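You operate a simulated robot arm through the tools that you are given. There is no shell and no other tool.

You are at the controls of a simulated robot arm. One attempt, no reset.

## Task
Connect both hose ends, black to the green-neck bottle, switch the grey analyser on and push RINSE.
Fine: the blue hose end goes into the white-neck bottle; push once; leave the analyser on and the lower drawer open; the rest stays.
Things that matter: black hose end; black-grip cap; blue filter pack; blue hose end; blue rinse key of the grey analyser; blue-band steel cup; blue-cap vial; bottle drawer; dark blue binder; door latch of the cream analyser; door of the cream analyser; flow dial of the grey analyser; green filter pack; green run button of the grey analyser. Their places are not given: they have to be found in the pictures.

The check looks at the end state, three seconds after you hand in, the way a careful person would. Anything else that was tipped, shoved, dropped, spilled or broken makes it a failure.

## Robot
A 7-joint arm with a fingered hand, fixed in place. Base frame: the origin is on the floor under the middle of its stand, x ahead of it, y to its left, z up; the work surface is at about z = 452. Readings come in mm, rad, newtons and seconds.
With the tool pointing down near the work surface it reaches from about 100 to 740 mm from the base axis. Its first joint turns from -2.897 to 2.897 rad. Payload 4.9 kg.
The tool frame sits at the grasp point between the pads (the TCP): z along the fingers, y along the line on which they close. The tips reach 32 mm beyond it. The gripper opens to 192 mm; its body begins 89 mm behind the TCP. The gripper is a hand of 3 fingers: y runs from the thumb to the fingers, the wrist lies at [0, 0, -267] in the tool frame, and closing takes about 1.5 s.
Orientation is that of the tool frame in the base frame, as a unit quaternion [x, y, z, w]. With the fingers straight down and closing along the base's y, the tool's x points along the base's -x, its y along +y and its z along -z.

## Interface
- The arm moves only by the tool step_arm. Its argument "moves" is a list of rows, each a list of 3 entries, a list of its own where there are three numbers: the shift along the base's x, y, z in mm, then the turn, a rotation vector about the base's x, y, z in rad, then the finger opening in mm, from 0 to 192. In form: [[[tx, ty, tz], [rx, ry, rz], grip], ...]. A call has 1 to 20 rows; each row is the pose to reach, as a shift and turn from the pose commanded when the call began. Each row takes 0.2 s and may step no farther than 50 mm and 0.15 rad from the row before; otherwise, or with a gripper value out of range, the whole call is refused. Where a pose cannot be reached the arm comes as near as it can. A force on the tool above 40 N (or 10 N above the force at the start of the call, whichever is more), or a blocked arm, ends the call early, and 0.2 s more pass. The fingers move at their own pace (about 153 mm/s each) and stop on an object; they squeeze with about 29 N. The grip force told is the motor's: it shows also when the fingers shut on nothing. Time passes only in rows, and 0.2 s behind the last, so rows that repeat a pose let the fingers close. The reply holds the time, the measured pose of the TCP, the force on the tool along the base axes, the opening and the grip force, in the units named above and with some noise, with the torque about the TCP (base axes, N m) and any sound that the robot's microphone picked up, and new pictures: "views" is both (left out), scene, wrist or none.
- Cameras (640 x 400 px; columns grow to the right, rows downward): "scene" is fixed at [219.2, -499.3, 1193]; the picture's right is [0.60, -0.80, 0.00], its down [-0.32, -0.24, -0.92] and it looks along [0.73, 0.55, -0.40] (base axes); focal length 214 px, centre (320, 200). "wrist" rides on the gripper at [80, -46, -113] in the tool frame; the picture's right is [0.50, 0.87, 0.00], its down [-0.67, 0.39, -0.63] and it looks along [-0.55, 0.32, 0.78] (tool axes); focal length 226 px, centre (320, 200).
- grasp_type(shape): the hand has 3 fingers and takes this shape, open, in about a second: jaw (thumb against the fingers, like two jaws); tri (thumb and two fingers); tip (a fingertip pinch); poke (one finger out to press); point (the index stretched); flat (the hand flat); cup (the hand cupped); fist (a fist). The gripper value then closes the fingers along that shape, each until it touches; the sizes above hold for jaw. It gives what a move gives, with no picture.
- locate(camera, pixels): for up to 12 pixels [column, row] of the newest picture of that camera ("zoom" is the newest enlarged one), the place [x, y, z] in the base frame of the surface seen there, good to about 2 mm. It takes no simulated time.
- close_up(camera, box): a new picture of the part [left, top, right, bottom] of that camera's present view, enlarged. It takes no simulated time.
- job_done(): hands the job in; it is judged then, once.

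Open the gripper and draw the arm clear of the work before you hand the job in, unless the task says otherwise.

The tools are called as a command line: name --argument value ..., lists and objects as JSON in quotes. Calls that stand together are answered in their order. step_arm: Moves the arm, as the interface text tells. Its arguments: {"type":"object","properties":{"moves":{"type":"array"},"views":{"type":"string","enum":["both","scene","wrist","none"]}},"required":["moves"]} The other tools are called the same way: grasp_type (shape) gives the hand a shape; locate (camera, pixels) gives the place of the surface under pixels of a picture; close_up (camera, box) takes an enlarged picture of a part of a camera's view; job_done () hands the job in.

At the start:

```text
time: 0.0
position: [494.6, -98.9, 1287.1]
ee_rot: [0.0, 1.0, 0.0, 0.0]
wrist_force: [0.1, 1.0, -0.9]
torque: [-0.02, 0.0, -0.01]
gripper_width: 191.9
grip_force: 0.0
shape: jaw
```

scene: 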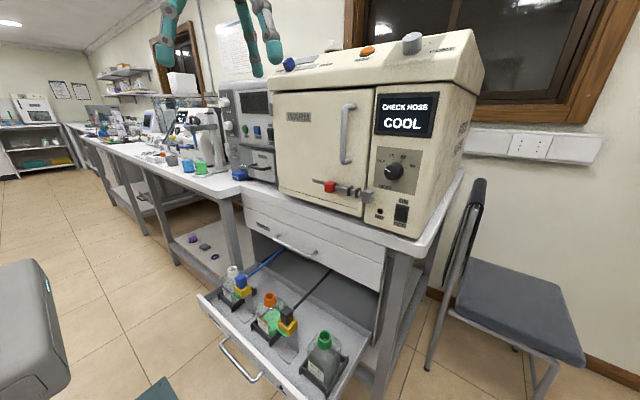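
wrist: 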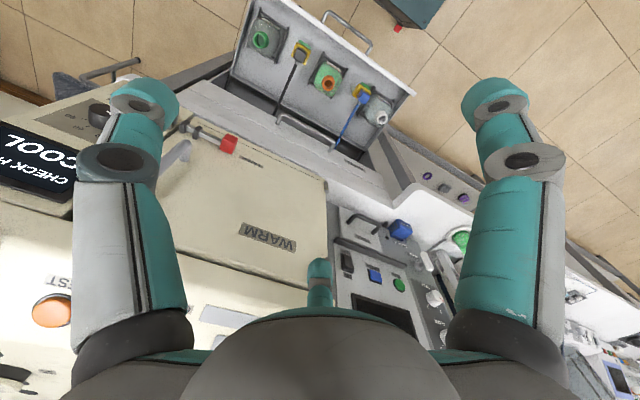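

The scene shows the open lower drawer with three bottles (white neck ~(235,275), orange ~(270,300), green ~(325,340)), two hose ends (blue ~(242,283), black ~(288,320)), and the grey analyser around (250,130). I take enlarged pictures to look closer.

close_up --camera "scene" --box '[190, 230, 390, 400]'

close_up --camera "scene" --box '[150, 70, 310, 190]'

close_up --camera "wrist" --box '[220, 0, 420, 160]'

close_up --camera "wrist" --box '[320, 190, 460, 340]'

```text
2.35 times, centred on (290, 315) of scene
```

zoom: 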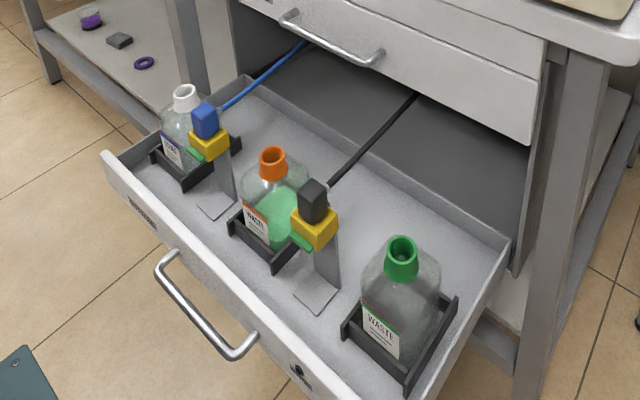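

```text
3.33 times, centred on (230, 130) of scene
```

zoom: 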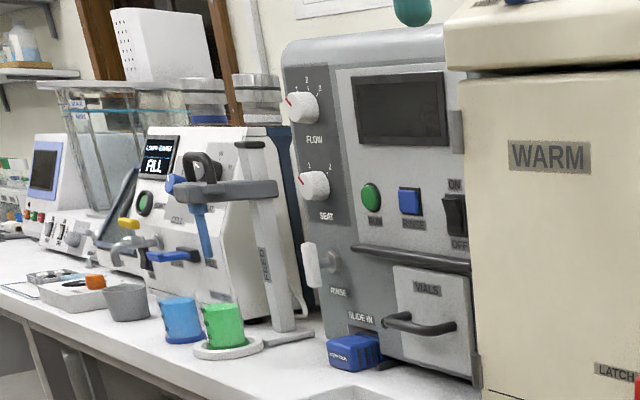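

```text
2.50 times, centred on (320, 80) of wrist
```

zoom: 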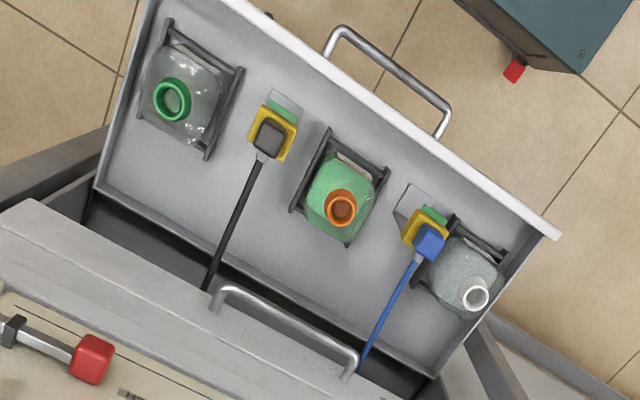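

```text
2.67 times, centred on (390, 265) of wrist
```

zoom: 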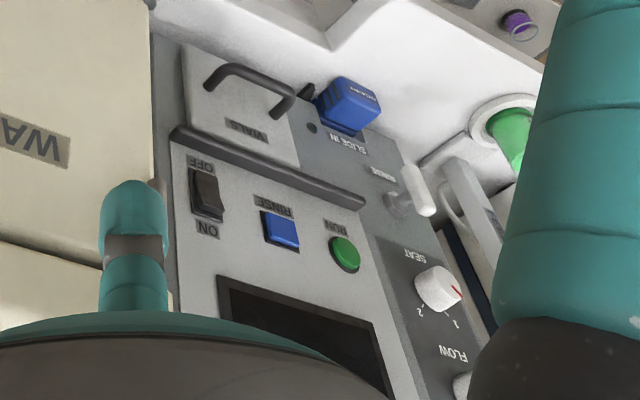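

The hoses end in a blue and a black block sitting in yellow holders with green tabs. I enlarge these more and locate key points.

close_up --camera "scene" --box '[265, 295, 315, 345]'

close_up --camera "scene" --box '[220, 260, 270, 310]'

close_up --camera "wrist" --box '[280, 25, 400, 125]'

close_up --camera "scene" --box '[225, 80, 285, 185]'

```text
8.00 times, centred on (290, 320) of scene
```

zoom: 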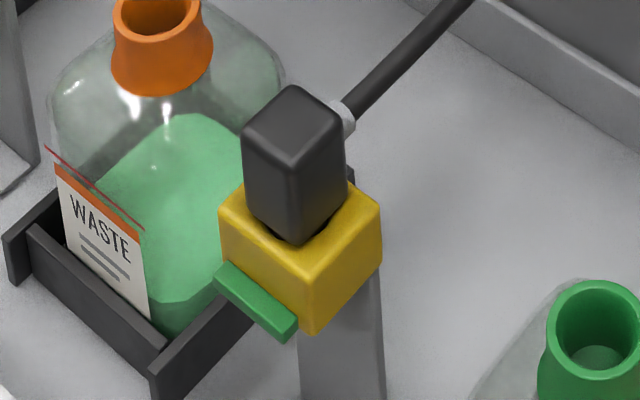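

```text
8.00 times, centred on (245, 285) of scene
```

zoom: 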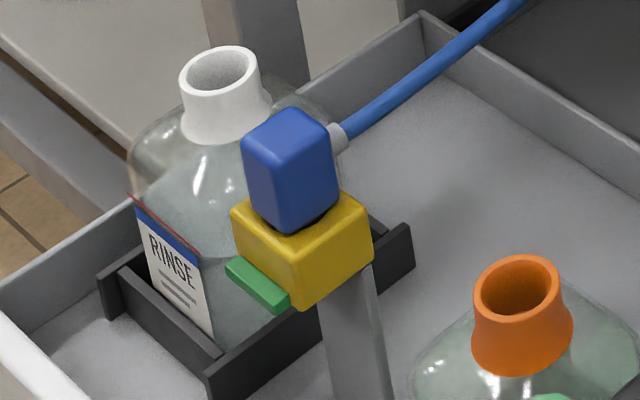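

```text
4.00 times, centred on (340, 75) of wrist
```

zoom: 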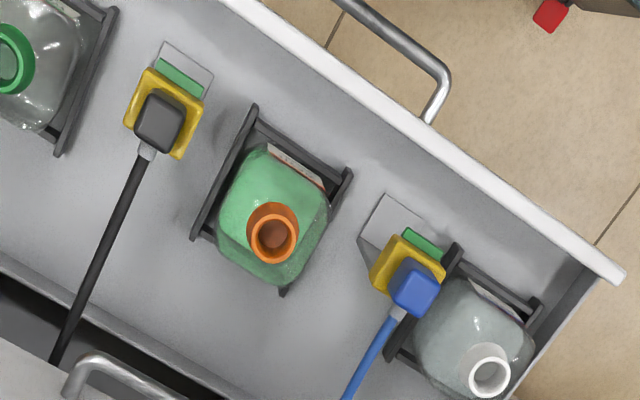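

```text
3.81 times, centred on (255, 132) of scene
```

zoom: 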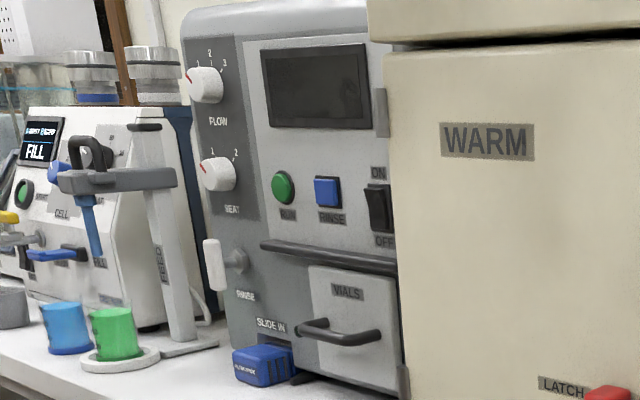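

I locate the hose ends, holders, and bottle necks with the wrist view pixels (black (300,54), blue (343,96), green rim (260,39), white rim (382,117)) and analyser controls with the scene view.

locate --camera "wrist" --pixels '[[299.5, 53], [343.5, 95], [292, 57], [305.5, 44.5], [334, 92], [345.5, 86], [260, 39], [382, 117], [328, 83], [308, 85], [305, 43], [344, 80]]'

locate --camera "scene" --pixels '[[286, 311], [290, 311], [284, 318], [289, 318], [241, 277], [242, 282], [283, 333], [294, 329], [321, 333], [328, 334], [235, 267], [268, 296]]'

locate --camera "zoom" --pixels '[[327, 190], [320, 182], [336, 200], [283, 187], [378, 198], [371, 210], [389, 186], [377, 222], [346, 186], [346, 230], [340, 335], [265, 365]]'

```text
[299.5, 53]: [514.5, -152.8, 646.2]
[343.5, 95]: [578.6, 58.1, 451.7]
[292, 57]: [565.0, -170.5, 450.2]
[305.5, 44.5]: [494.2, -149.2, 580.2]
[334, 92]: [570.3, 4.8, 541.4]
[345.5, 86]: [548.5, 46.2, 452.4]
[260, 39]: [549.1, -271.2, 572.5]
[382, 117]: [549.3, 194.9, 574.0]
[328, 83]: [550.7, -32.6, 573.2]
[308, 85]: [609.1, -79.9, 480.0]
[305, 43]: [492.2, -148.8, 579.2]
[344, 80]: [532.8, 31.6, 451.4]
```

```text
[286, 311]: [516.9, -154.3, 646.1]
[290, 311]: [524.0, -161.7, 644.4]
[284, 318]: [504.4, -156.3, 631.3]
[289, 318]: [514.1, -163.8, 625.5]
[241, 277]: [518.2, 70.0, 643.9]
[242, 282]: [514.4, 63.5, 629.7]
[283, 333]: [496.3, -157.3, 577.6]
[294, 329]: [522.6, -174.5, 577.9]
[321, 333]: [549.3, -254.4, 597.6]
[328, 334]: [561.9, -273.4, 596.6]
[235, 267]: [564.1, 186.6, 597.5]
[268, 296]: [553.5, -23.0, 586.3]
```

```text
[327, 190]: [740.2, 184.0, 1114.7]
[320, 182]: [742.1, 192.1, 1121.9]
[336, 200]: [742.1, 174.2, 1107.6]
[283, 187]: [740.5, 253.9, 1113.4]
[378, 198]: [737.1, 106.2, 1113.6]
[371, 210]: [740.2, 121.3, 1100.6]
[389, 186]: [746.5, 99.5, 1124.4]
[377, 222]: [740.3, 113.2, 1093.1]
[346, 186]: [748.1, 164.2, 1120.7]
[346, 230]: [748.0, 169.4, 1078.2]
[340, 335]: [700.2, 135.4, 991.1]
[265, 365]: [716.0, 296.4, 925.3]
```

The hose blocks are small (tops near z≈645). I take sharper close-ups to measure the black block, its holder, and the bottle necks.

close_up --camera "scene" --box '[265, 300, 315, 331]'

locate --camera "zoom" --pixels '[[240, 105], [285, 50], [345, 95], [300, 145], [300, 100], [290, 245], [340, 215], [225, 220], [380, 210], [310, 270], [350, 115], [440, 25]]'

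```text
12.80 times, centred on (290, 316) of scene
```

zoom: 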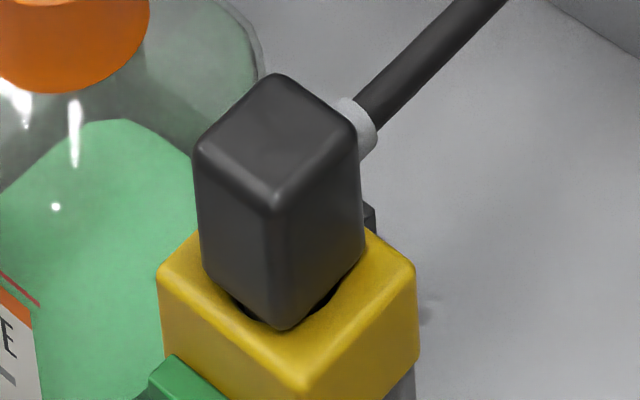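

```text
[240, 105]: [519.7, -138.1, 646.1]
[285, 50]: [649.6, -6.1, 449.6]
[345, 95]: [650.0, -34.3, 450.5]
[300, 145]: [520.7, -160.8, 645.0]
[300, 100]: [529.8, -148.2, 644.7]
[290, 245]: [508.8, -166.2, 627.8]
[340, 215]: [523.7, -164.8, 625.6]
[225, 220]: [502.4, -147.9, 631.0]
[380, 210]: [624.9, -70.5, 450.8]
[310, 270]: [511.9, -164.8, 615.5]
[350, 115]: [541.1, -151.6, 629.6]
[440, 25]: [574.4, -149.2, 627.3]
```

Now I read the corners on this newest enlarged view: block top corners (200,148), (270,78), (352,128), (275,207), base (284,322), yellow corners (162,278), (303,385), (410,270).

locate --camera "zoom" --pixels '[[202, 148], [270, 80], [350, 128], [275, 203], [284, 320], [208, 275], [358, 243], [164, 278], [303, 383], [408, 268], [360, 135], [420, 60]]'

close_up --camera "scene" --box '[300, 320, 350, 351]'

```text
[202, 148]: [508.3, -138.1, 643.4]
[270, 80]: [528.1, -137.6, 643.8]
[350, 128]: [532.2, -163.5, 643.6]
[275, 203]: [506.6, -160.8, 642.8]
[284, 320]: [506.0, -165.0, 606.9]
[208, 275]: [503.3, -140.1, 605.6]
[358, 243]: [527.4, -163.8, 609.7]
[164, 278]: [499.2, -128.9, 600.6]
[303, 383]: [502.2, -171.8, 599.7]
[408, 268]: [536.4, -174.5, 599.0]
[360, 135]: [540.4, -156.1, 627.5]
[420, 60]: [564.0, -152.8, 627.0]
```

```text
12.80 times, centred on (325, 336) of scene
```

zoom: 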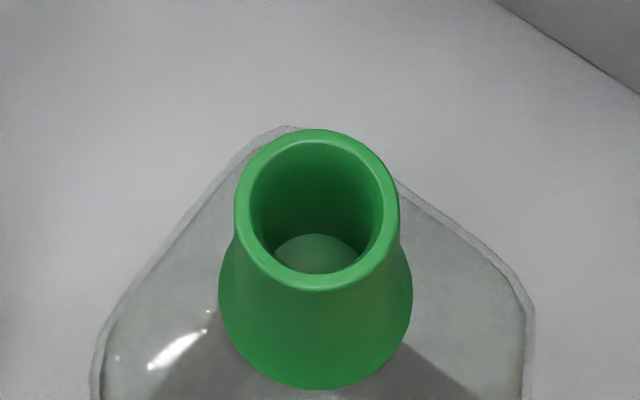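

The green neck rim shows clearly with outer edges at (238,205)/(398,205) and top (317,133); I locate rim points to get its centre, then view the white neck and blue block.

locate --camera "zoom" --pixels '[[244, 205], [392, 205], [317, 135], [317, 282], [265, 153], [369, 153], [265, 260], [369, 260], [317, 255], [110, 330], [520, 310], [290, 131]]'

close_up --camera "scene" --box '[215, 258, 265, 289]'

```text
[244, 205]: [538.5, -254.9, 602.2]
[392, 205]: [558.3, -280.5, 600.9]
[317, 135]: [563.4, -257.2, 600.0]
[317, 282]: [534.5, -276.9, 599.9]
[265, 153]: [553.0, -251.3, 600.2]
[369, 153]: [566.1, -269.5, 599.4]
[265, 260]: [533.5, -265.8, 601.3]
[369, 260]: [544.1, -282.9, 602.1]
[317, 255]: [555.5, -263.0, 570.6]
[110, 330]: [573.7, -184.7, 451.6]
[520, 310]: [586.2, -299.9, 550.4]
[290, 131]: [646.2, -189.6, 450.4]
```

```text
12.80 times, centred on (240, 274) of scene
```

zoom: 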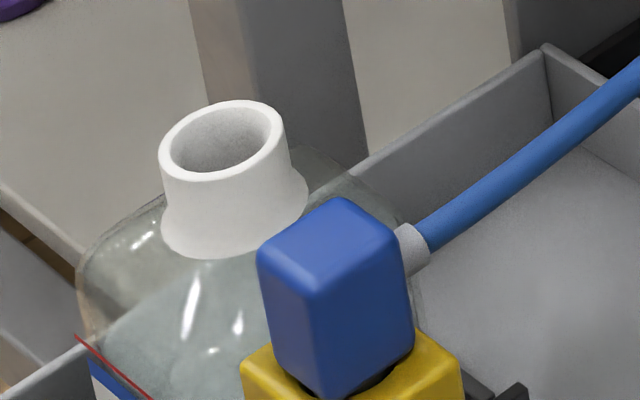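

Green rim centre is about (549, -267.4, 600.5). Now I read the white rim and blue block corners on this view.

locate --camera "zoom" --pixels '[[166, 155], [279, 130], [220, 107], [215, 175], [180, 120], [265, 165], [340, 203], [262, 252], [395, 232], [315, 288], [405, 252], [460, 225]]'

close_up --camera "scene" --box '[225, 275, 265, 300]'

```text
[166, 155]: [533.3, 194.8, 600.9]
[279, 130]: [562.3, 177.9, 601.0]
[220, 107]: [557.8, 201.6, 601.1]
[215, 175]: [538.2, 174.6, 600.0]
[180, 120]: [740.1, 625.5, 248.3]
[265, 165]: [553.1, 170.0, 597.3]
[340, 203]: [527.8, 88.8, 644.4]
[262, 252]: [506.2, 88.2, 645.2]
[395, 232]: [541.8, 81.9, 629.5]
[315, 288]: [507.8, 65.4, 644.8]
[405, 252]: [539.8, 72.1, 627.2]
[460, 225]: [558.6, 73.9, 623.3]
```

```text
16.00 times, centred on (245, 288) of scene
```

zoom: 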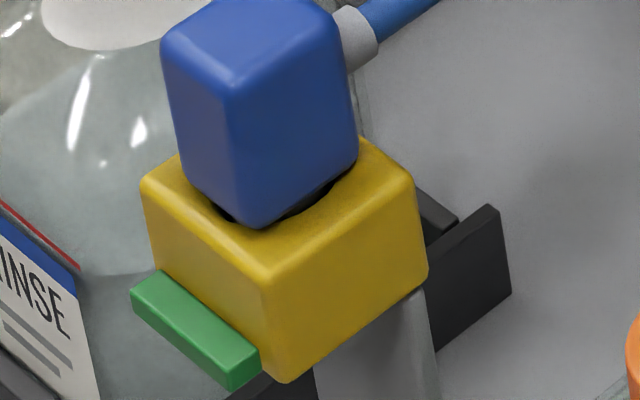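

Blue block centre ≈ (518, 77), white rim centre ≈ (548, 187.5, 600.5). Next I check clearances: upper drawer front/handle, counter edge, drawer walls, and bottle racks in the scene view.

locate --camera "scene" --pixels '[[295, 247], [262, 225], [330, 262], [390, 250], [240, 195], [415, 235], [230, 300], [235, 350], [330, 187], [350, 135], [215, 285], [300, 375]]'

close_up --camera "scene" --box '[244, 105, 274, 145]'

grasp_type --shape "tip"

```text
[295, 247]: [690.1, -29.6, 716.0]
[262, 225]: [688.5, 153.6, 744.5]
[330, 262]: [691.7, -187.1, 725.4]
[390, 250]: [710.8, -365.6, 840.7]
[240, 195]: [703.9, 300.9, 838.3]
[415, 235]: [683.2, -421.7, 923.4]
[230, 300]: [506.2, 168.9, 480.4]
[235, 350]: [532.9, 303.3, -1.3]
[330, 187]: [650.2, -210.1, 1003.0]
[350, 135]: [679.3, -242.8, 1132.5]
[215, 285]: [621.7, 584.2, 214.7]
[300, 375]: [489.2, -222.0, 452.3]
```

```text
10.00 times, centred on (259, 125) of scene
```

zoom: 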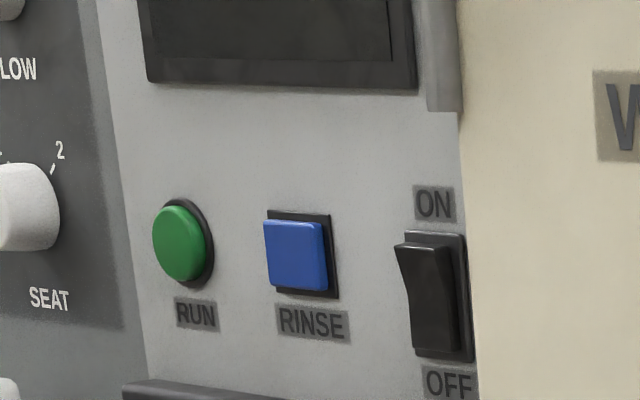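

```text
time: 0.9
position: [494.3, -98.9, 1287.4]
ee_rot: [0.001, 1.0, -0.001, 0.0]
wrist_force: [1.0, 0.5, 0.0]
torque: [0.03, -0.04, 0.01]
gripper_width: 191.8
grip_force: 0.1
shape: tip
```

The rocker's ON (top) side stands out, so it is off now; key layout is clear. I look at the hand in the tip shape, partly closed, in free air.

step_arm --moves '[[[0, 0, 0], [0, 0, 0], 60], [[0, 0, 0], [0, 0, 0], 60], [[0, 0, 0], [0, 0, 0], 60], [[0, 0, 0], [0, 0, 0], 60]]' --views "both"

```text
time: 1.9
position: [493.9, -99.2, 1286.6]
ee_rot: [0.001, 1.0, 0.0, 0.0]
wrist_force: [0.4, -0.8, 0.6]
torque: [-0.01, -0.01, 0.0]
gripper_width: 60.1
grip_force: 0.1
shape: tip
```

scene: 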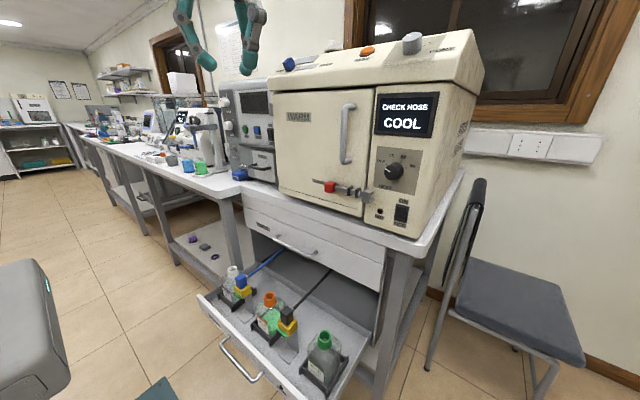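
wrist: 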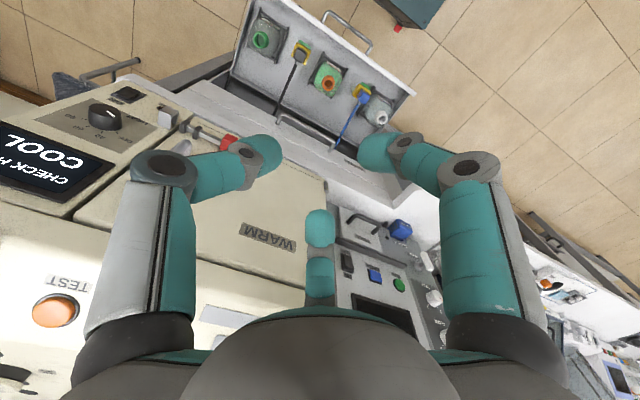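

I locate the fingertip positions in the wrist picture at (265,152), (377,152), (320,230) to learn the hand's geometry in this shape.

locate --camera "wrist" --pixels '[[268, 150], [373, 152], [320, 225], [245, 155], [405, 155], [320, 270], [160, 165], [470, 165], [400, 140], [245, 150], [320, 240], [390, 165]]'

close_up --camera "scene" --box '[160, 0, 280, 80]'

```text
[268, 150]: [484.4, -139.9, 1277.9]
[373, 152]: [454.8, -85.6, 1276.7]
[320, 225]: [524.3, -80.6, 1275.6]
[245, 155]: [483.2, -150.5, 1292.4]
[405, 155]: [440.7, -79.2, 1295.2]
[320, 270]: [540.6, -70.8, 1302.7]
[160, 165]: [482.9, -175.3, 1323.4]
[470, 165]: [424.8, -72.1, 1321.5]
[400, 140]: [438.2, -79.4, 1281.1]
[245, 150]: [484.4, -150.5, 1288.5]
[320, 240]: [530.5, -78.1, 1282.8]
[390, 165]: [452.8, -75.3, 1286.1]
```

```text
5.00 times, centred on (220, 40) of scene
```

zoom: 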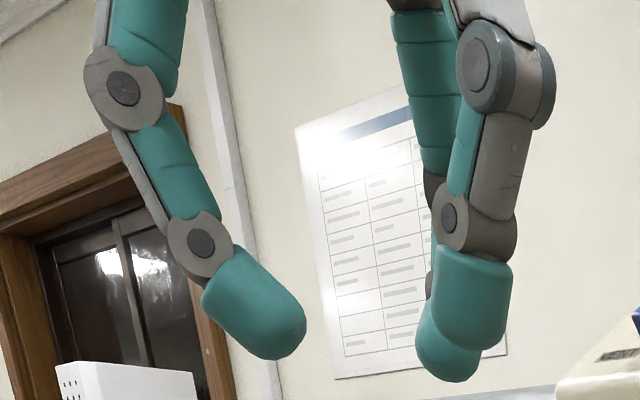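

In tip shape the two fingers converge obliquely, not ideal for a square block. I check the jaw shape part-closed.

grasp_type --shape "jaw"

step_arm --moves '[[[0, 0, 0], [0, 0, 0], 30], [[0, 0, 0], [0, 0, 0], 30], [[0, 0, 0], [0, 0, 0], 30], [[0, 0, 0], [0, 0, 0], 30], [[0, 0, 0], [0, 0, 0], 30]]' --views "both"

close_up --camera "scene" --box '[160, 0, 280, 80]'

```text
time: 2.8
position: [494.5, -98.8, 1287.3]
ee_rot: [0.0, 1.0, 0.0, 0.001]
wrist_force: [1.0, -0.6, -0.4]
torque: [0.03, 0.0, 0.05]
gripper_width: 191.9
grip_force: 0.0
shape: jaw
```

```text
time: 4.0
position: [493.8, -99.1, 1287.1]
ee_rot: [0.0, 1.0, 0.001, 0.001]
wrist_force: [0.4, 0.2, 0.2]
torque: [0.01, -0.01, -0.02]
gripper_width: 30.4
grip_force: 0.0
shape: jaw
```

scene: 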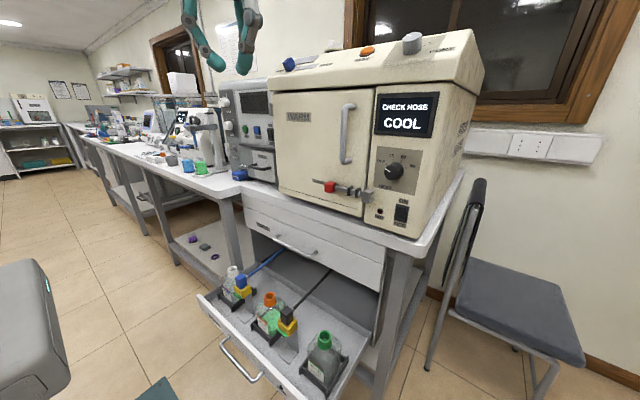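
wrist: 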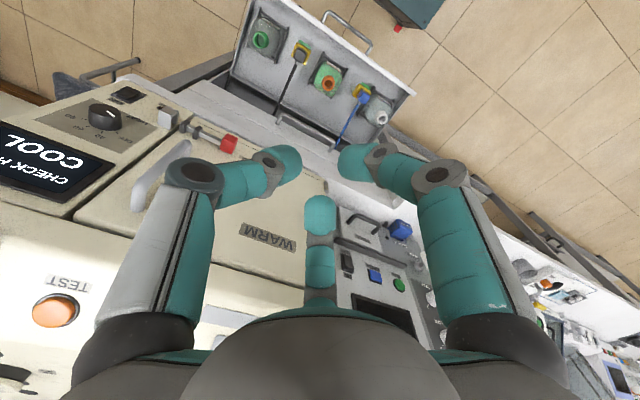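

```text
5.00 times, centred on (220, 40) of scene
```

zoom: 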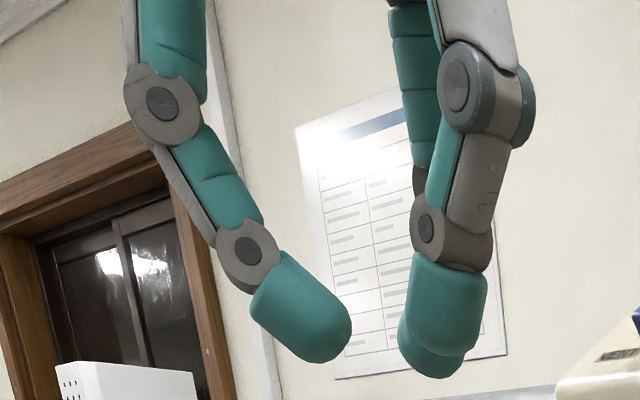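

I locate the finger segments in this jaw shape to see their spacing along x.

locate --camera "wrist" --pixels '[[290, 158], [350, 160], [320, 212], [262, 160], [385, 158], [320, 255], [190, 172], [440, 172], [299, 155], [340, 165], [320, 200], [333, 215]]'

close_up --camera "wrist" --box '[240, 110, 400, 310]'

```text
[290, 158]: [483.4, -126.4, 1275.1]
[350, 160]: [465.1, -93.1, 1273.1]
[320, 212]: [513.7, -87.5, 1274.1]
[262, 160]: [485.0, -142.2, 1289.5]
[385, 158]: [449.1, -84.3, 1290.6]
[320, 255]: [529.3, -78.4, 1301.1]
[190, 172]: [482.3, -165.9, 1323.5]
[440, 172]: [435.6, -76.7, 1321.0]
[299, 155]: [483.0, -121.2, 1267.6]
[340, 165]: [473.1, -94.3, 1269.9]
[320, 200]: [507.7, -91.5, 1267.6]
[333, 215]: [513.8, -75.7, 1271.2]
```

```text
2.00 times, centred on (320, 210) of wrist
```

zoom: 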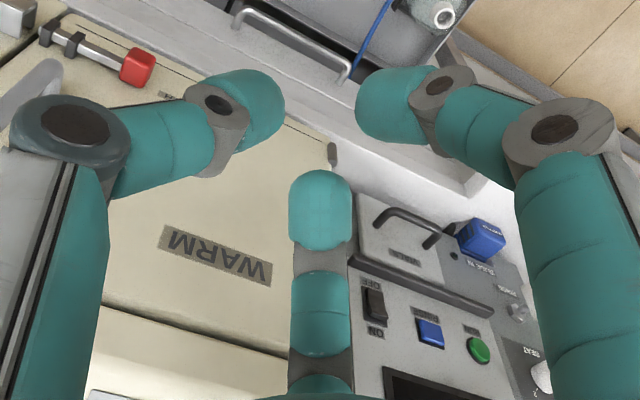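

Jaw also converges at 120°. I check the tri shape in the same way.

grasp_type --shape "tri"

step_arm --moves '[[[0, 0, 0], [0, 0, 0], 30], [[0, 0, 0], [0, 0, 0], 30], [[0, 0, 0], [0, 0, 0], 30], [[0, 0, 0], [0, 0, 0], 30], [[0, 0, 0], [0, 0, 0], 30]]' --views "wrist"

close_up --camera "scene" --box '[160, 0, 280, 80]'

```text
time: 4.9
position: [493.1, -98.2, 1286.7]
ee_rot: [0.0, 1.0, 0.0, 0.0]
wrist_force: [0.1, 0.6, -0.4]
torque: [0.0, 0.02, 0.0]
gripper_width: 192.0
grip_force: 0.1
shape: tri
```

```text
time: 6.1
position: [494.4, -98.7, 1286.5]
ee_rot: [0.0, 1.0, 0.0, 0.0]
wrist_force: [-0.8, 0.0, 0.7]
torque: [-0.03, 0.01, 0.05]
gripper_width: 30.2
grip_force: 0.1
shape: tri
```

wrist: 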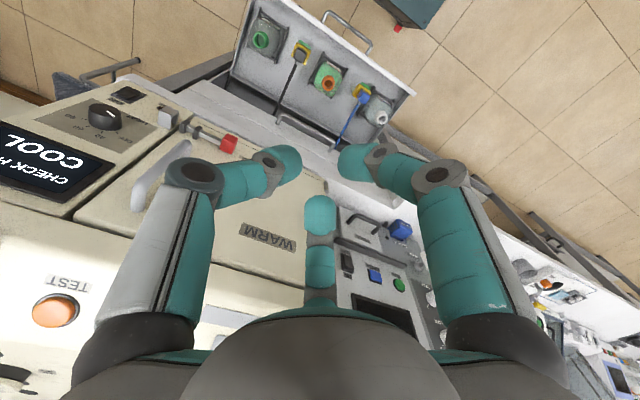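

```text
5.00 times, centred on (220, 40) of scene
```

zoom: 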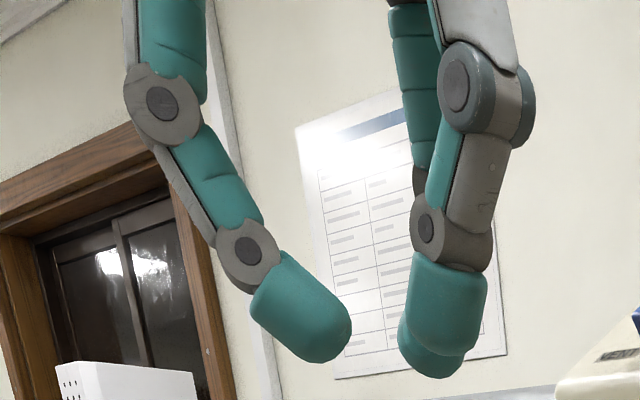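

All these shapes close concentrically with fingers at 120°. The black block (≈26 mm square, centre (518,-151), z 606–646) has its hose on the +x side, so I'll yaw the hand +30° (fingers at 60°/180°/300°), and descend above it in jaw shape.

grasp_type --shape "jaw"

step_arm --moves '[[[0, 0, -30], [0, 0, 0.1], 90], [[2, -5, -70], [0, 0, 0.2], 90], [[5, -10, -115], [0, 0, 0.3], 90], [[8, -15, -160], [0, 0, 0.4], 90], [[10, -20, -205], [0, 0, 0.5236], 90], [[13, -25, -250], [0, 0, 0.5236], 90], [[15, -30, -295], [0, 0, 0.5236], 90], [[18, -35, -340], [0, 0, 0.5236], 90], [[20, -40, -385], [0, 0, 0.5236], 90], [[22, -45, -430], [0, 0, 0.5236], 90], [[24, -49, -470], [0, 0, 0.5236], 90], [[25.5, -52, -500], [0, 0, 0.5236], 90], [[25.5, -52, -520], [0, 0, 0.5236], 90], [[25.5, -52, -527], [0, 0, 0.5236], 90], [[25.5, -52, -527], [0, 0, 0.5236], 90]]' --views "both"

```text
time: 7.0
position: [493.9, -97.8, 1288.0]
ee_rot: [0.001, 1.0, 0.0, 0.0]
wrist_force: [-0.4, 0.5, 0.5]
torque: [-0.01, 0.0, 0.0]
gripper_width: 191.6
grip_force: 0.0
shape: jaw
```

```text
time: 10.2
position: [519.3, -152.4, 760.7]
ee_rot: [-0.258, 0.966, 0.0, 0.0]
wrist_force: [0.3, 0.4, 1.0]
torque: [-0.02, 0.0, 0.0]
gripper_width: 90.3
grip_force: 0.1
shape: jaw
```

scene: 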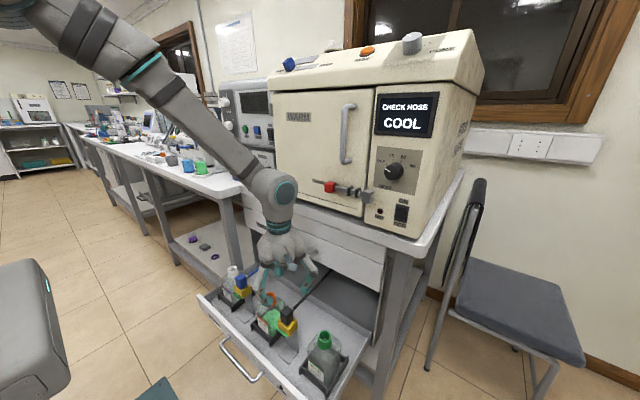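
wrist: 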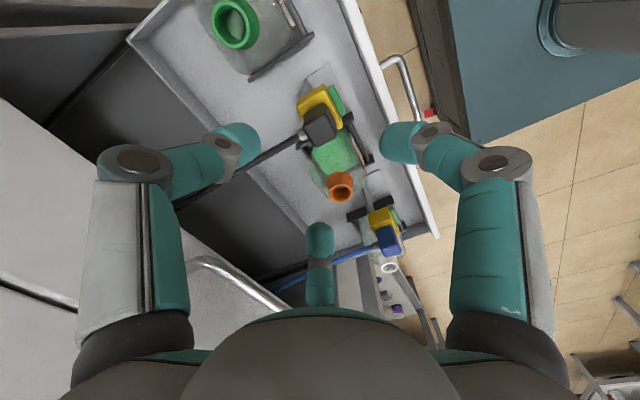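

The hand is above the black block with fingers at 60/180/300°. I take a close-up of the block and its holder from here.

close_up --camera "wrist" --box '[270, 70, 370, 150]'

locate --camera "zoom" --pixels '[[320, 200], [300, 230], [330, 170], [345, 215], [340, 130], [420, 150], [280, 270], [260, 190], [310, 110], [390, 120], [420, 250], [250, 330]]'

```text
5.00 times, centred on (320, 110) of wrist
```

zoom: 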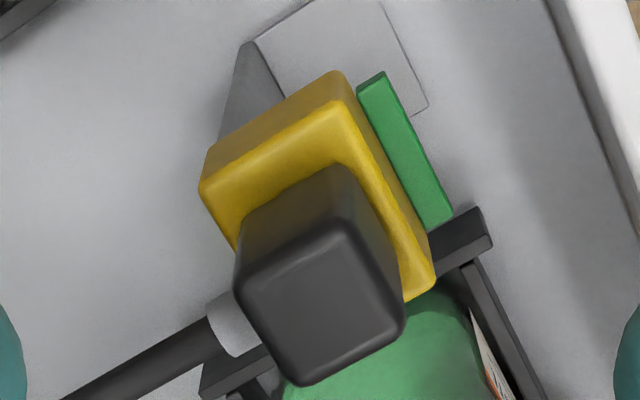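

```text
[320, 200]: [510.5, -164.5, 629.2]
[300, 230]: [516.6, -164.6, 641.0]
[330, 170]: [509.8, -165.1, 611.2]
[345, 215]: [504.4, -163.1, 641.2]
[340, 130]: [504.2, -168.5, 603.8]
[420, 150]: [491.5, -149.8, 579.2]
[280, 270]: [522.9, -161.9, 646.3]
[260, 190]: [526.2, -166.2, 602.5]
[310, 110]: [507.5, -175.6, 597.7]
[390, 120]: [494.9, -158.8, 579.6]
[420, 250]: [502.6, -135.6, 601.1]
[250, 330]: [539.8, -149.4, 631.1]
```

I read the block's top corners on this zoom: (250,288), (342,240), (393,325), (305,375) and centre (322,308).

locate --camera "zoom" --pixels '[[252, 288], [342, 240], [392, 325], [305, 374], [322, 308], [295, 262], [370, 280], [350, 350], [275, 330], [225, 315], [435, 285], [370, 90]]'

```text
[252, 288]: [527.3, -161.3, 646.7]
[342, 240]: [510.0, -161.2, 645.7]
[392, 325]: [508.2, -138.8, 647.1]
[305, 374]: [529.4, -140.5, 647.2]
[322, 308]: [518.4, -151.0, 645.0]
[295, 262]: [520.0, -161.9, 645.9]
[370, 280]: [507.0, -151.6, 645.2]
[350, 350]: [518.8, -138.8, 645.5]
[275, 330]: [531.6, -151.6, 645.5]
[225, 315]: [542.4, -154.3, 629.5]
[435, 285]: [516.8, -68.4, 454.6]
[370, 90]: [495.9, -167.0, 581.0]
```

Block centre is (518.4,-151.0), top z≈646. I lower the open hand around it to TCP z≈642 with TCP x slightly to +x (521).

step_arm --moves '[[[0.5, 0, -40], [0, 0, 0], 80], [[1, 0, -75], [0, 0, 0], 70], [[1, 0, -100], [0, 0, 0], 70], [[1, 0, -118], [0, 0, 0], 70], [[1, 0, -118], [0, 0, 0], 70]]' --views "both"

close_up --camera "scene" --box '[250, 270, 330, 330]'

```text
time: 11.4
position: [520.7, -149.9, 644.0]
ee_rot: [-0.258, 0.966, 0.001, 0.0]
wrist_force: [-0.7, 0.3, -0.9]
torque: [-0.03, 0.02, -0.02]
gripper_width: 70.4
grip_force: 0.0
shape: jaw
```

scene: 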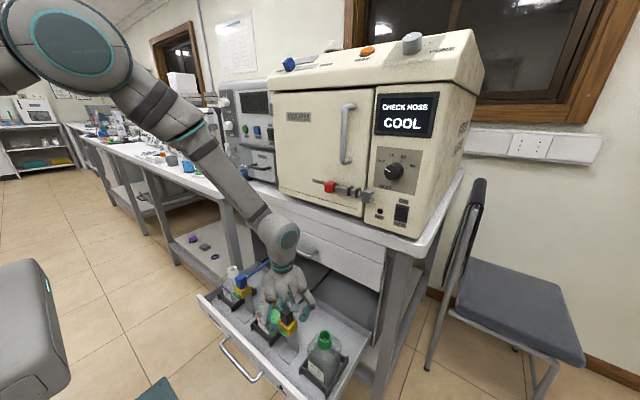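
wrist: 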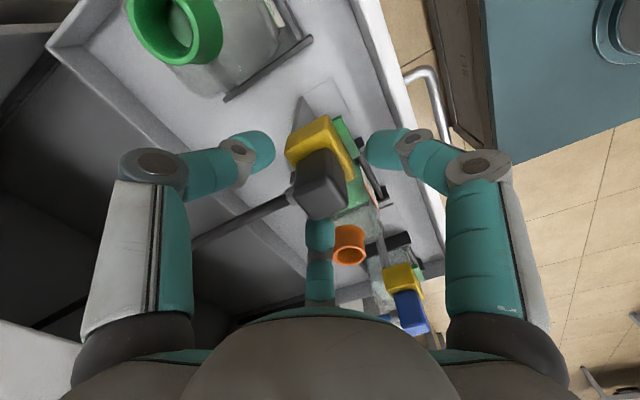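

```text
6.67 times, centred on (290, 300) of scene
```

zoom: 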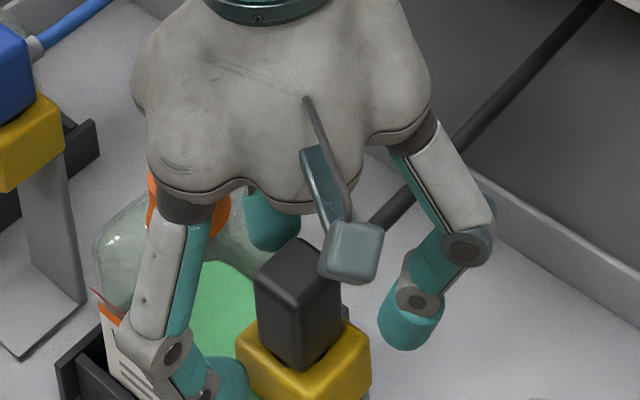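

The fingers surround the block clear of hose and holder. I close on the block.

step_arm --moves '[[[1, 0, 0], [0, 0, 0], 40], [[1, 0, 0], [0, 0, 0], 20], [[1, 0, 0], [0, 0, 0], 10], [[1, 0, 0], [0, 0, 0], 10], [[1, 0, 0], [0, 0, 0], 10]]' --views "both"

close_up --camera "scene" --box '[250, 270, 330, 330]'

close_up --camera "wrist" --box '[250, 110, 410, 230]'

```text
time: 12.6
position: [521.4, -150.8, 643.6]
ee_rot: [-0.259, 0.966, 0.0, 0.0]
wrist_force: [-0.6, -0.4, -0.8]
torque: [-0.01, 0.01, -0.02]
gripper_width: 27.7
grip_force: 29.1
shape: jaw
```

scene: 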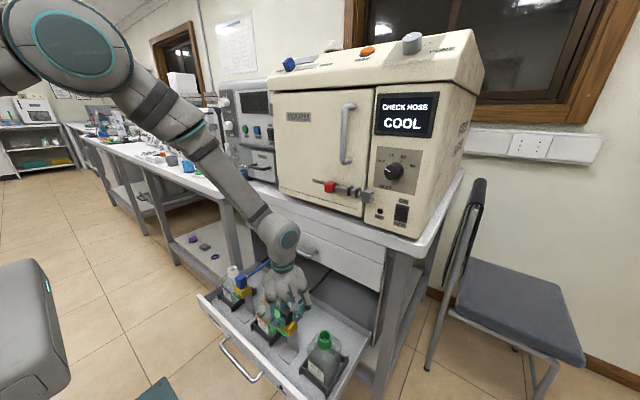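
wrist: 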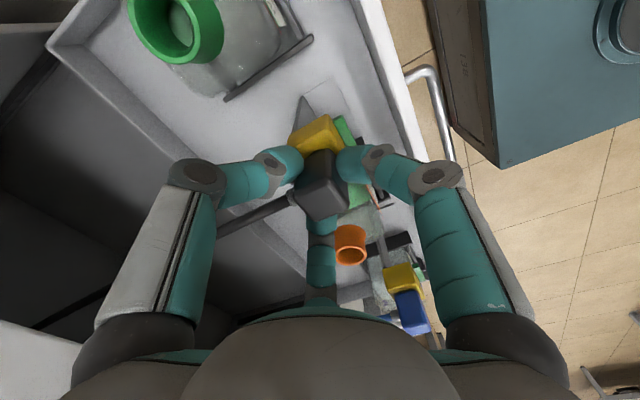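

```text
6.67 times, centred on (290, 300) of scene
```

zoom: 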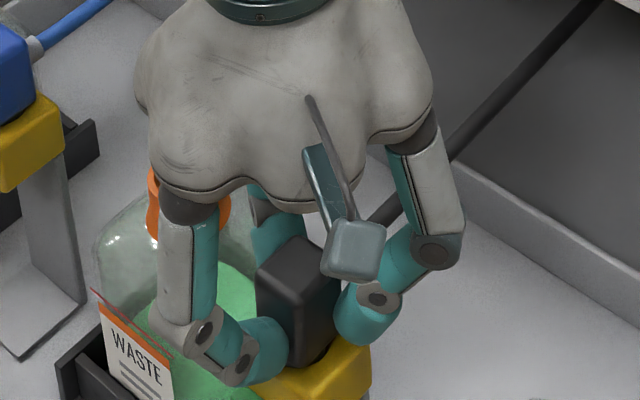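

```text
3.33 times, centred on (330, 170) of wrist
```

zoom: 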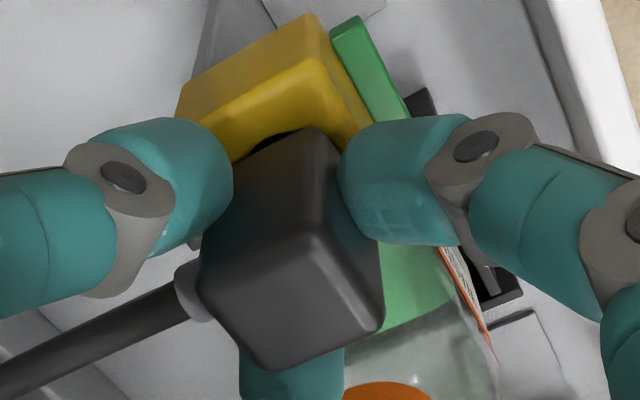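

The grip is firm (27.7 mm, 29 N). I lift gently by a few mm to see whether the plug comes free of the yellow holder.

step_arm --moves '[[[0, 0, 2], [0, 0, 0], 10], [[0, 0, 4], [0, 0, 0], 10], [[0, 0, 6], [0, 0, 0], 10]]' --views "wrist"

close_up --camera "scene" --box '[250, 280, 330, 340]'

```text
time: 13.4
position: [522.1, -150.9, 649.1]
ee_rot: [-0.258, 0.966, 0.0, 0.0]
wrist_force: [-0.9, -0.4, -0.5]
torque: [-0.02, -0.02, 0.02]
gripper_width: 27.7
grip_force: 29.5
shape: jaw
```

wrist: 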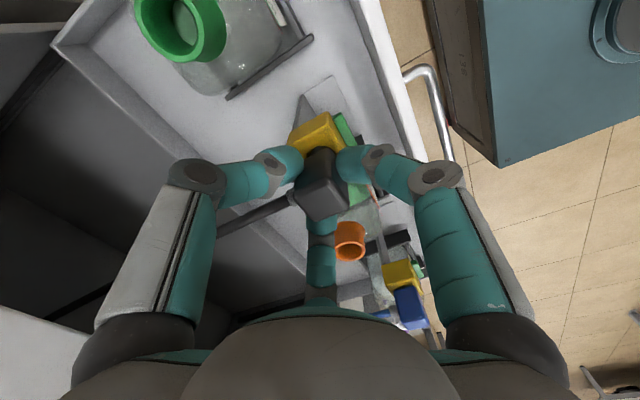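

```text
6.67 times, centred on (290, 310) of scene
```

zoom: 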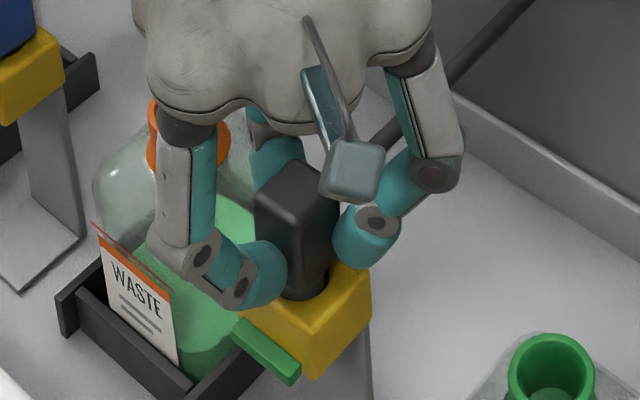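

The block lifted with no resistance; a cylindrical plug shows below it. I keep lifting straight up.

step_arm --moves '[[[0, 0, 8], [0, 0, 0], 10], [[0, 0, 16], [0, 0, 0], 10], [[0, 0, 26], [0, 0, 0], 10], [[0, 0, 36], [0, 0, 0], 10], [[0, 0, 46], [0, 0, 0], 10], [[0, 0, 56], [0, 0, 0], 10], [[0, 0, 64], [0, 0, 0], 10], [[0, 0, 64], [0, 0, 0], 10]]' --views "both"

close_up --camera "scene" --box '[250, 270, 350, 345]'

close_up --camera "wrist" --box '[250, 70, 410, 230]'

```text
time: 15.2
position: [521.8, -148.8, 712.8]
ee_rot: [-0.258, 0.966, 0.0, 0.0]
wrist_force: [0.2, -0.2, 0.2]
torque: [0.01, 0.05, 0.02]
gripper_width: 27.7
grip_force: 28.9
shape: jaw
```

scene: 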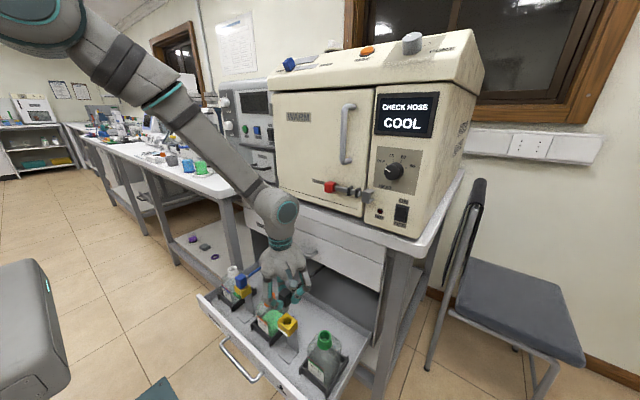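
wrist: 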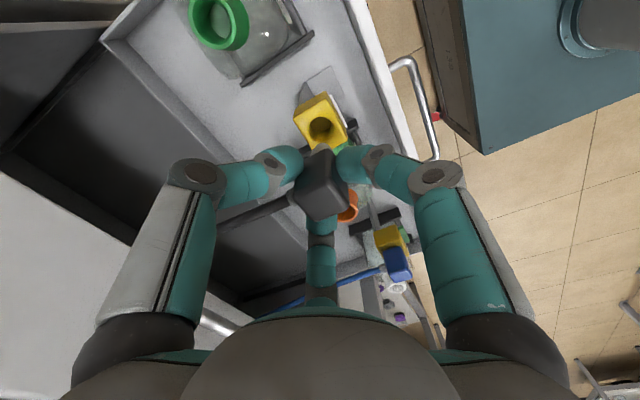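

```text
5.33 times, centred on (300, 308) of scene
```

zoom: 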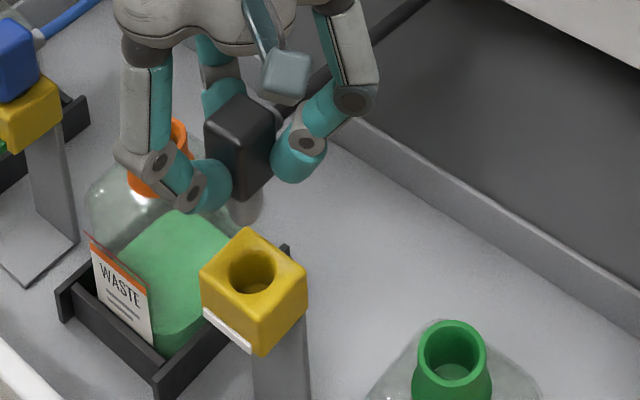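

```text
2.50 times, centred on (330, 150) of wrist
```

zoom: 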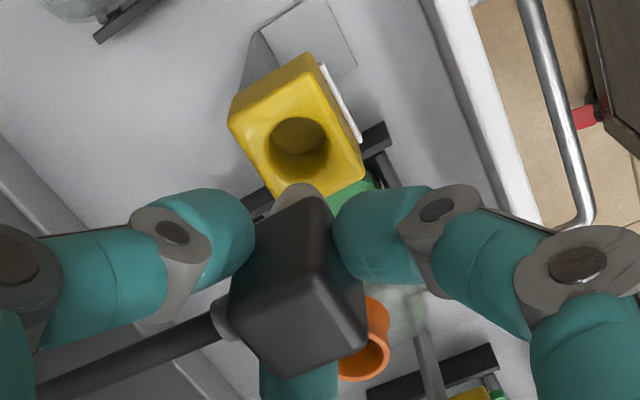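

The plug is free; the holder's tab turned from green to white (parked indicator). I locate the grey plug's bottom (248,215) in the scene zoom and check the block's top for its present centre.

close_up --camera "scene" --box '[275, 280, 315, 312]'

```text
12.50 times, centred on (295, 296) of scene
```

zoom: 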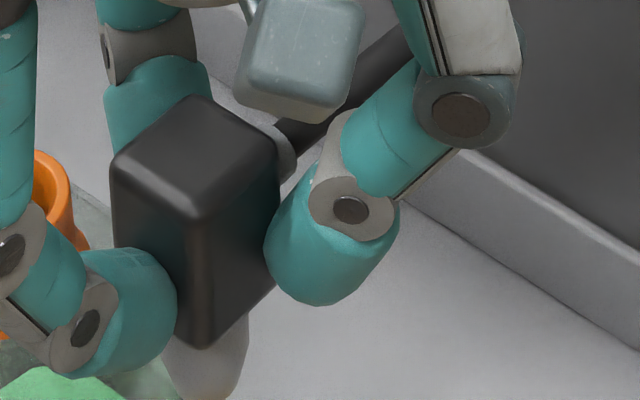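

locate --camera "zoom" --pixels '[[118, 162], [195, 100], [275, 145], [203, 215], [195, 155], [207, 342], [205, 375], [205, 395], [235, 370], [180, 365]]'

close_up --camera "scene" --box '[275, 295, 315, 325]'

```text
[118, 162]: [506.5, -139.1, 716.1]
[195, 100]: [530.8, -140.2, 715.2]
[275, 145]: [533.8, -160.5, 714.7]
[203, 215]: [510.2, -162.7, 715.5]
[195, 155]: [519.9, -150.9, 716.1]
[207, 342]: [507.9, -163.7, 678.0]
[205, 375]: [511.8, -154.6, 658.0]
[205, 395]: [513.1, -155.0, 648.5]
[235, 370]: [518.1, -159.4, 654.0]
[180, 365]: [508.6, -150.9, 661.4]
```

```text
13.33 times, centred on (295, 310) of scene
```

zoom: 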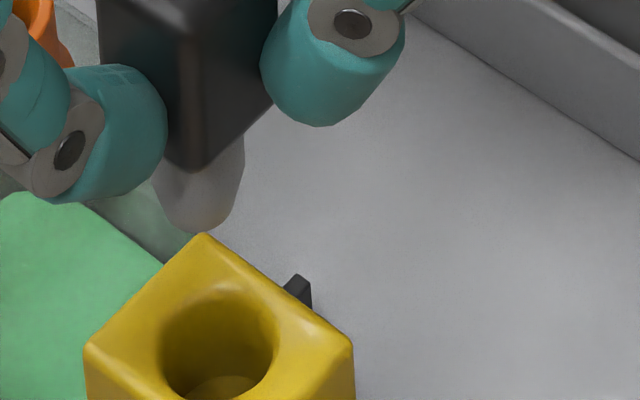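

I locate the plug tip at (200,228) in the newest zoom.

locate --camera "zoom" --pixels '[[200, 228], [200, 222], [180, 215], [225, 205], [160, 190], [240, 150], [200, 190], [215, 330], [270, 330], [165, 330], [215, 290], [215, 385]]'

close_up --camera "scene" --box '[300, 320, 350, 351]'

```text
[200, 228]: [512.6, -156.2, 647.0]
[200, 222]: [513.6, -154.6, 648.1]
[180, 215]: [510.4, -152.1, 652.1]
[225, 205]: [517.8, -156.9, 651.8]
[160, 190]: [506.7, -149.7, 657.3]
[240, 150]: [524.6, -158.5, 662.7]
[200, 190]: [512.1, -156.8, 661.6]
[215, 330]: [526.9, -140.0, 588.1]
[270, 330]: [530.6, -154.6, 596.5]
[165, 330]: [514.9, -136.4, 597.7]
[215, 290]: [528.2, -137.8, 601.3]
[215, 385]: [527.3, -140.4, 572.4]
```

```text
12.80 times, centred on (325, 336) of scene
```

zoom: 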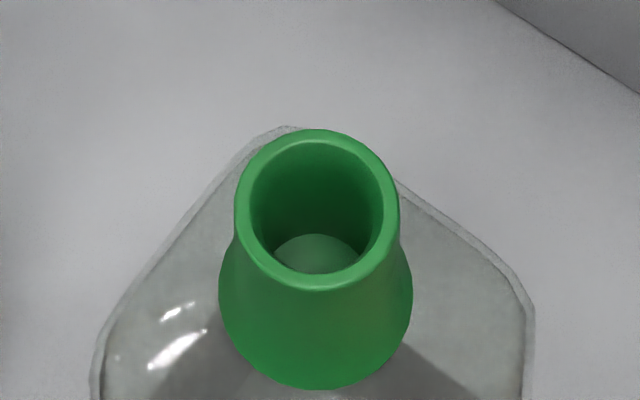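

The plug reaches down to z≈646 (about 30 mm below the block). I carry it over the green neck (549,-267), staying at this height.

step_arm --moves '[[[4, -15, 0], [0, 0, 0], 10], [[9, -35, 0], [0, 0, 0], 10], [[14, -55, 0], [0, 0, 0], 10], [[19, -75, 0], [0, 0, 0], 10], [[24, -95, 0], [0, 0, 0], 10], [[27.5, -109, 0], [0, 0, 0], 10], [[29, -116.5, 0], [0, 0, 0], 10], [[29, -116.5, 0], [0, 0, 0], 10]]' --views "both"

close_up --camera "scene" --box '[290, 285, 370, 345]'

close_up --camera "wrist" --box '[250, 90, 410, 230]'

```text
time: 17.0
position: [551.3, -265.9, 712.5]
ee_rot: [-0.258, 0.966, 0.0, 0.001]
wrist_force: [0.3, -0.7, -0.7]
torque: [0.02, 0.0, 0.0]
gripper_width: 27.9
grip_force: 29.2
shape: jaw
```

scene: 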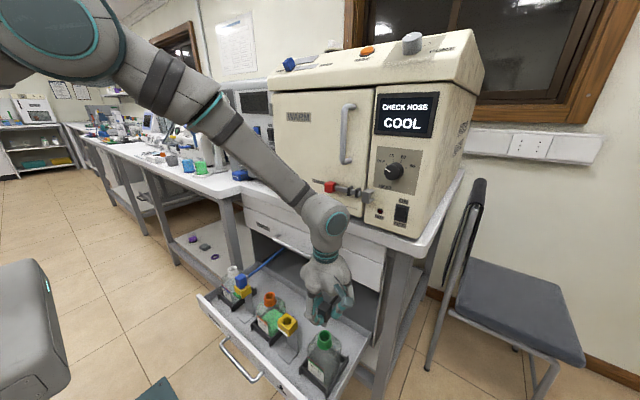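
wrist: 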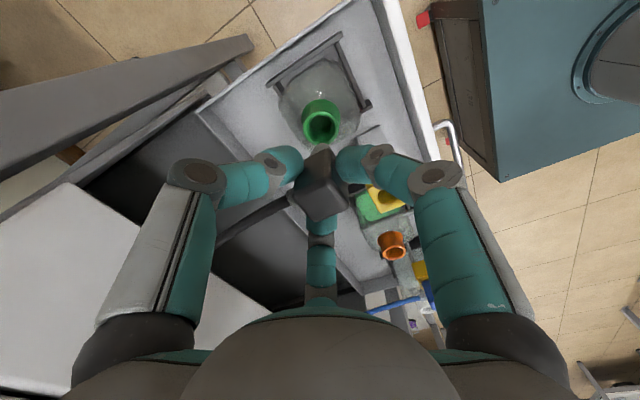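

```text
6.67 times, centred on (330, 315) of scene
```

zoom: 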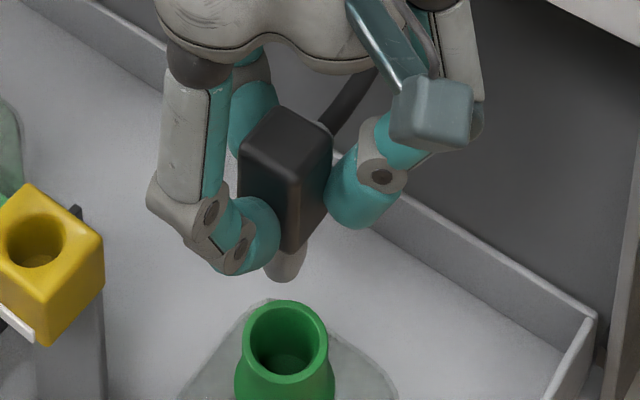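

```text
2.86 times, centred on (330, 160) of wrist
```

zoom: 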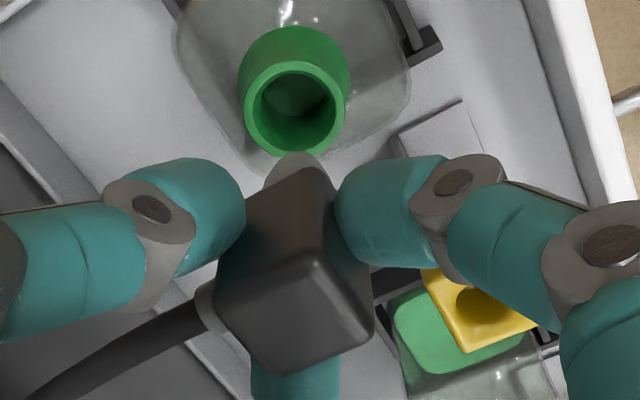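

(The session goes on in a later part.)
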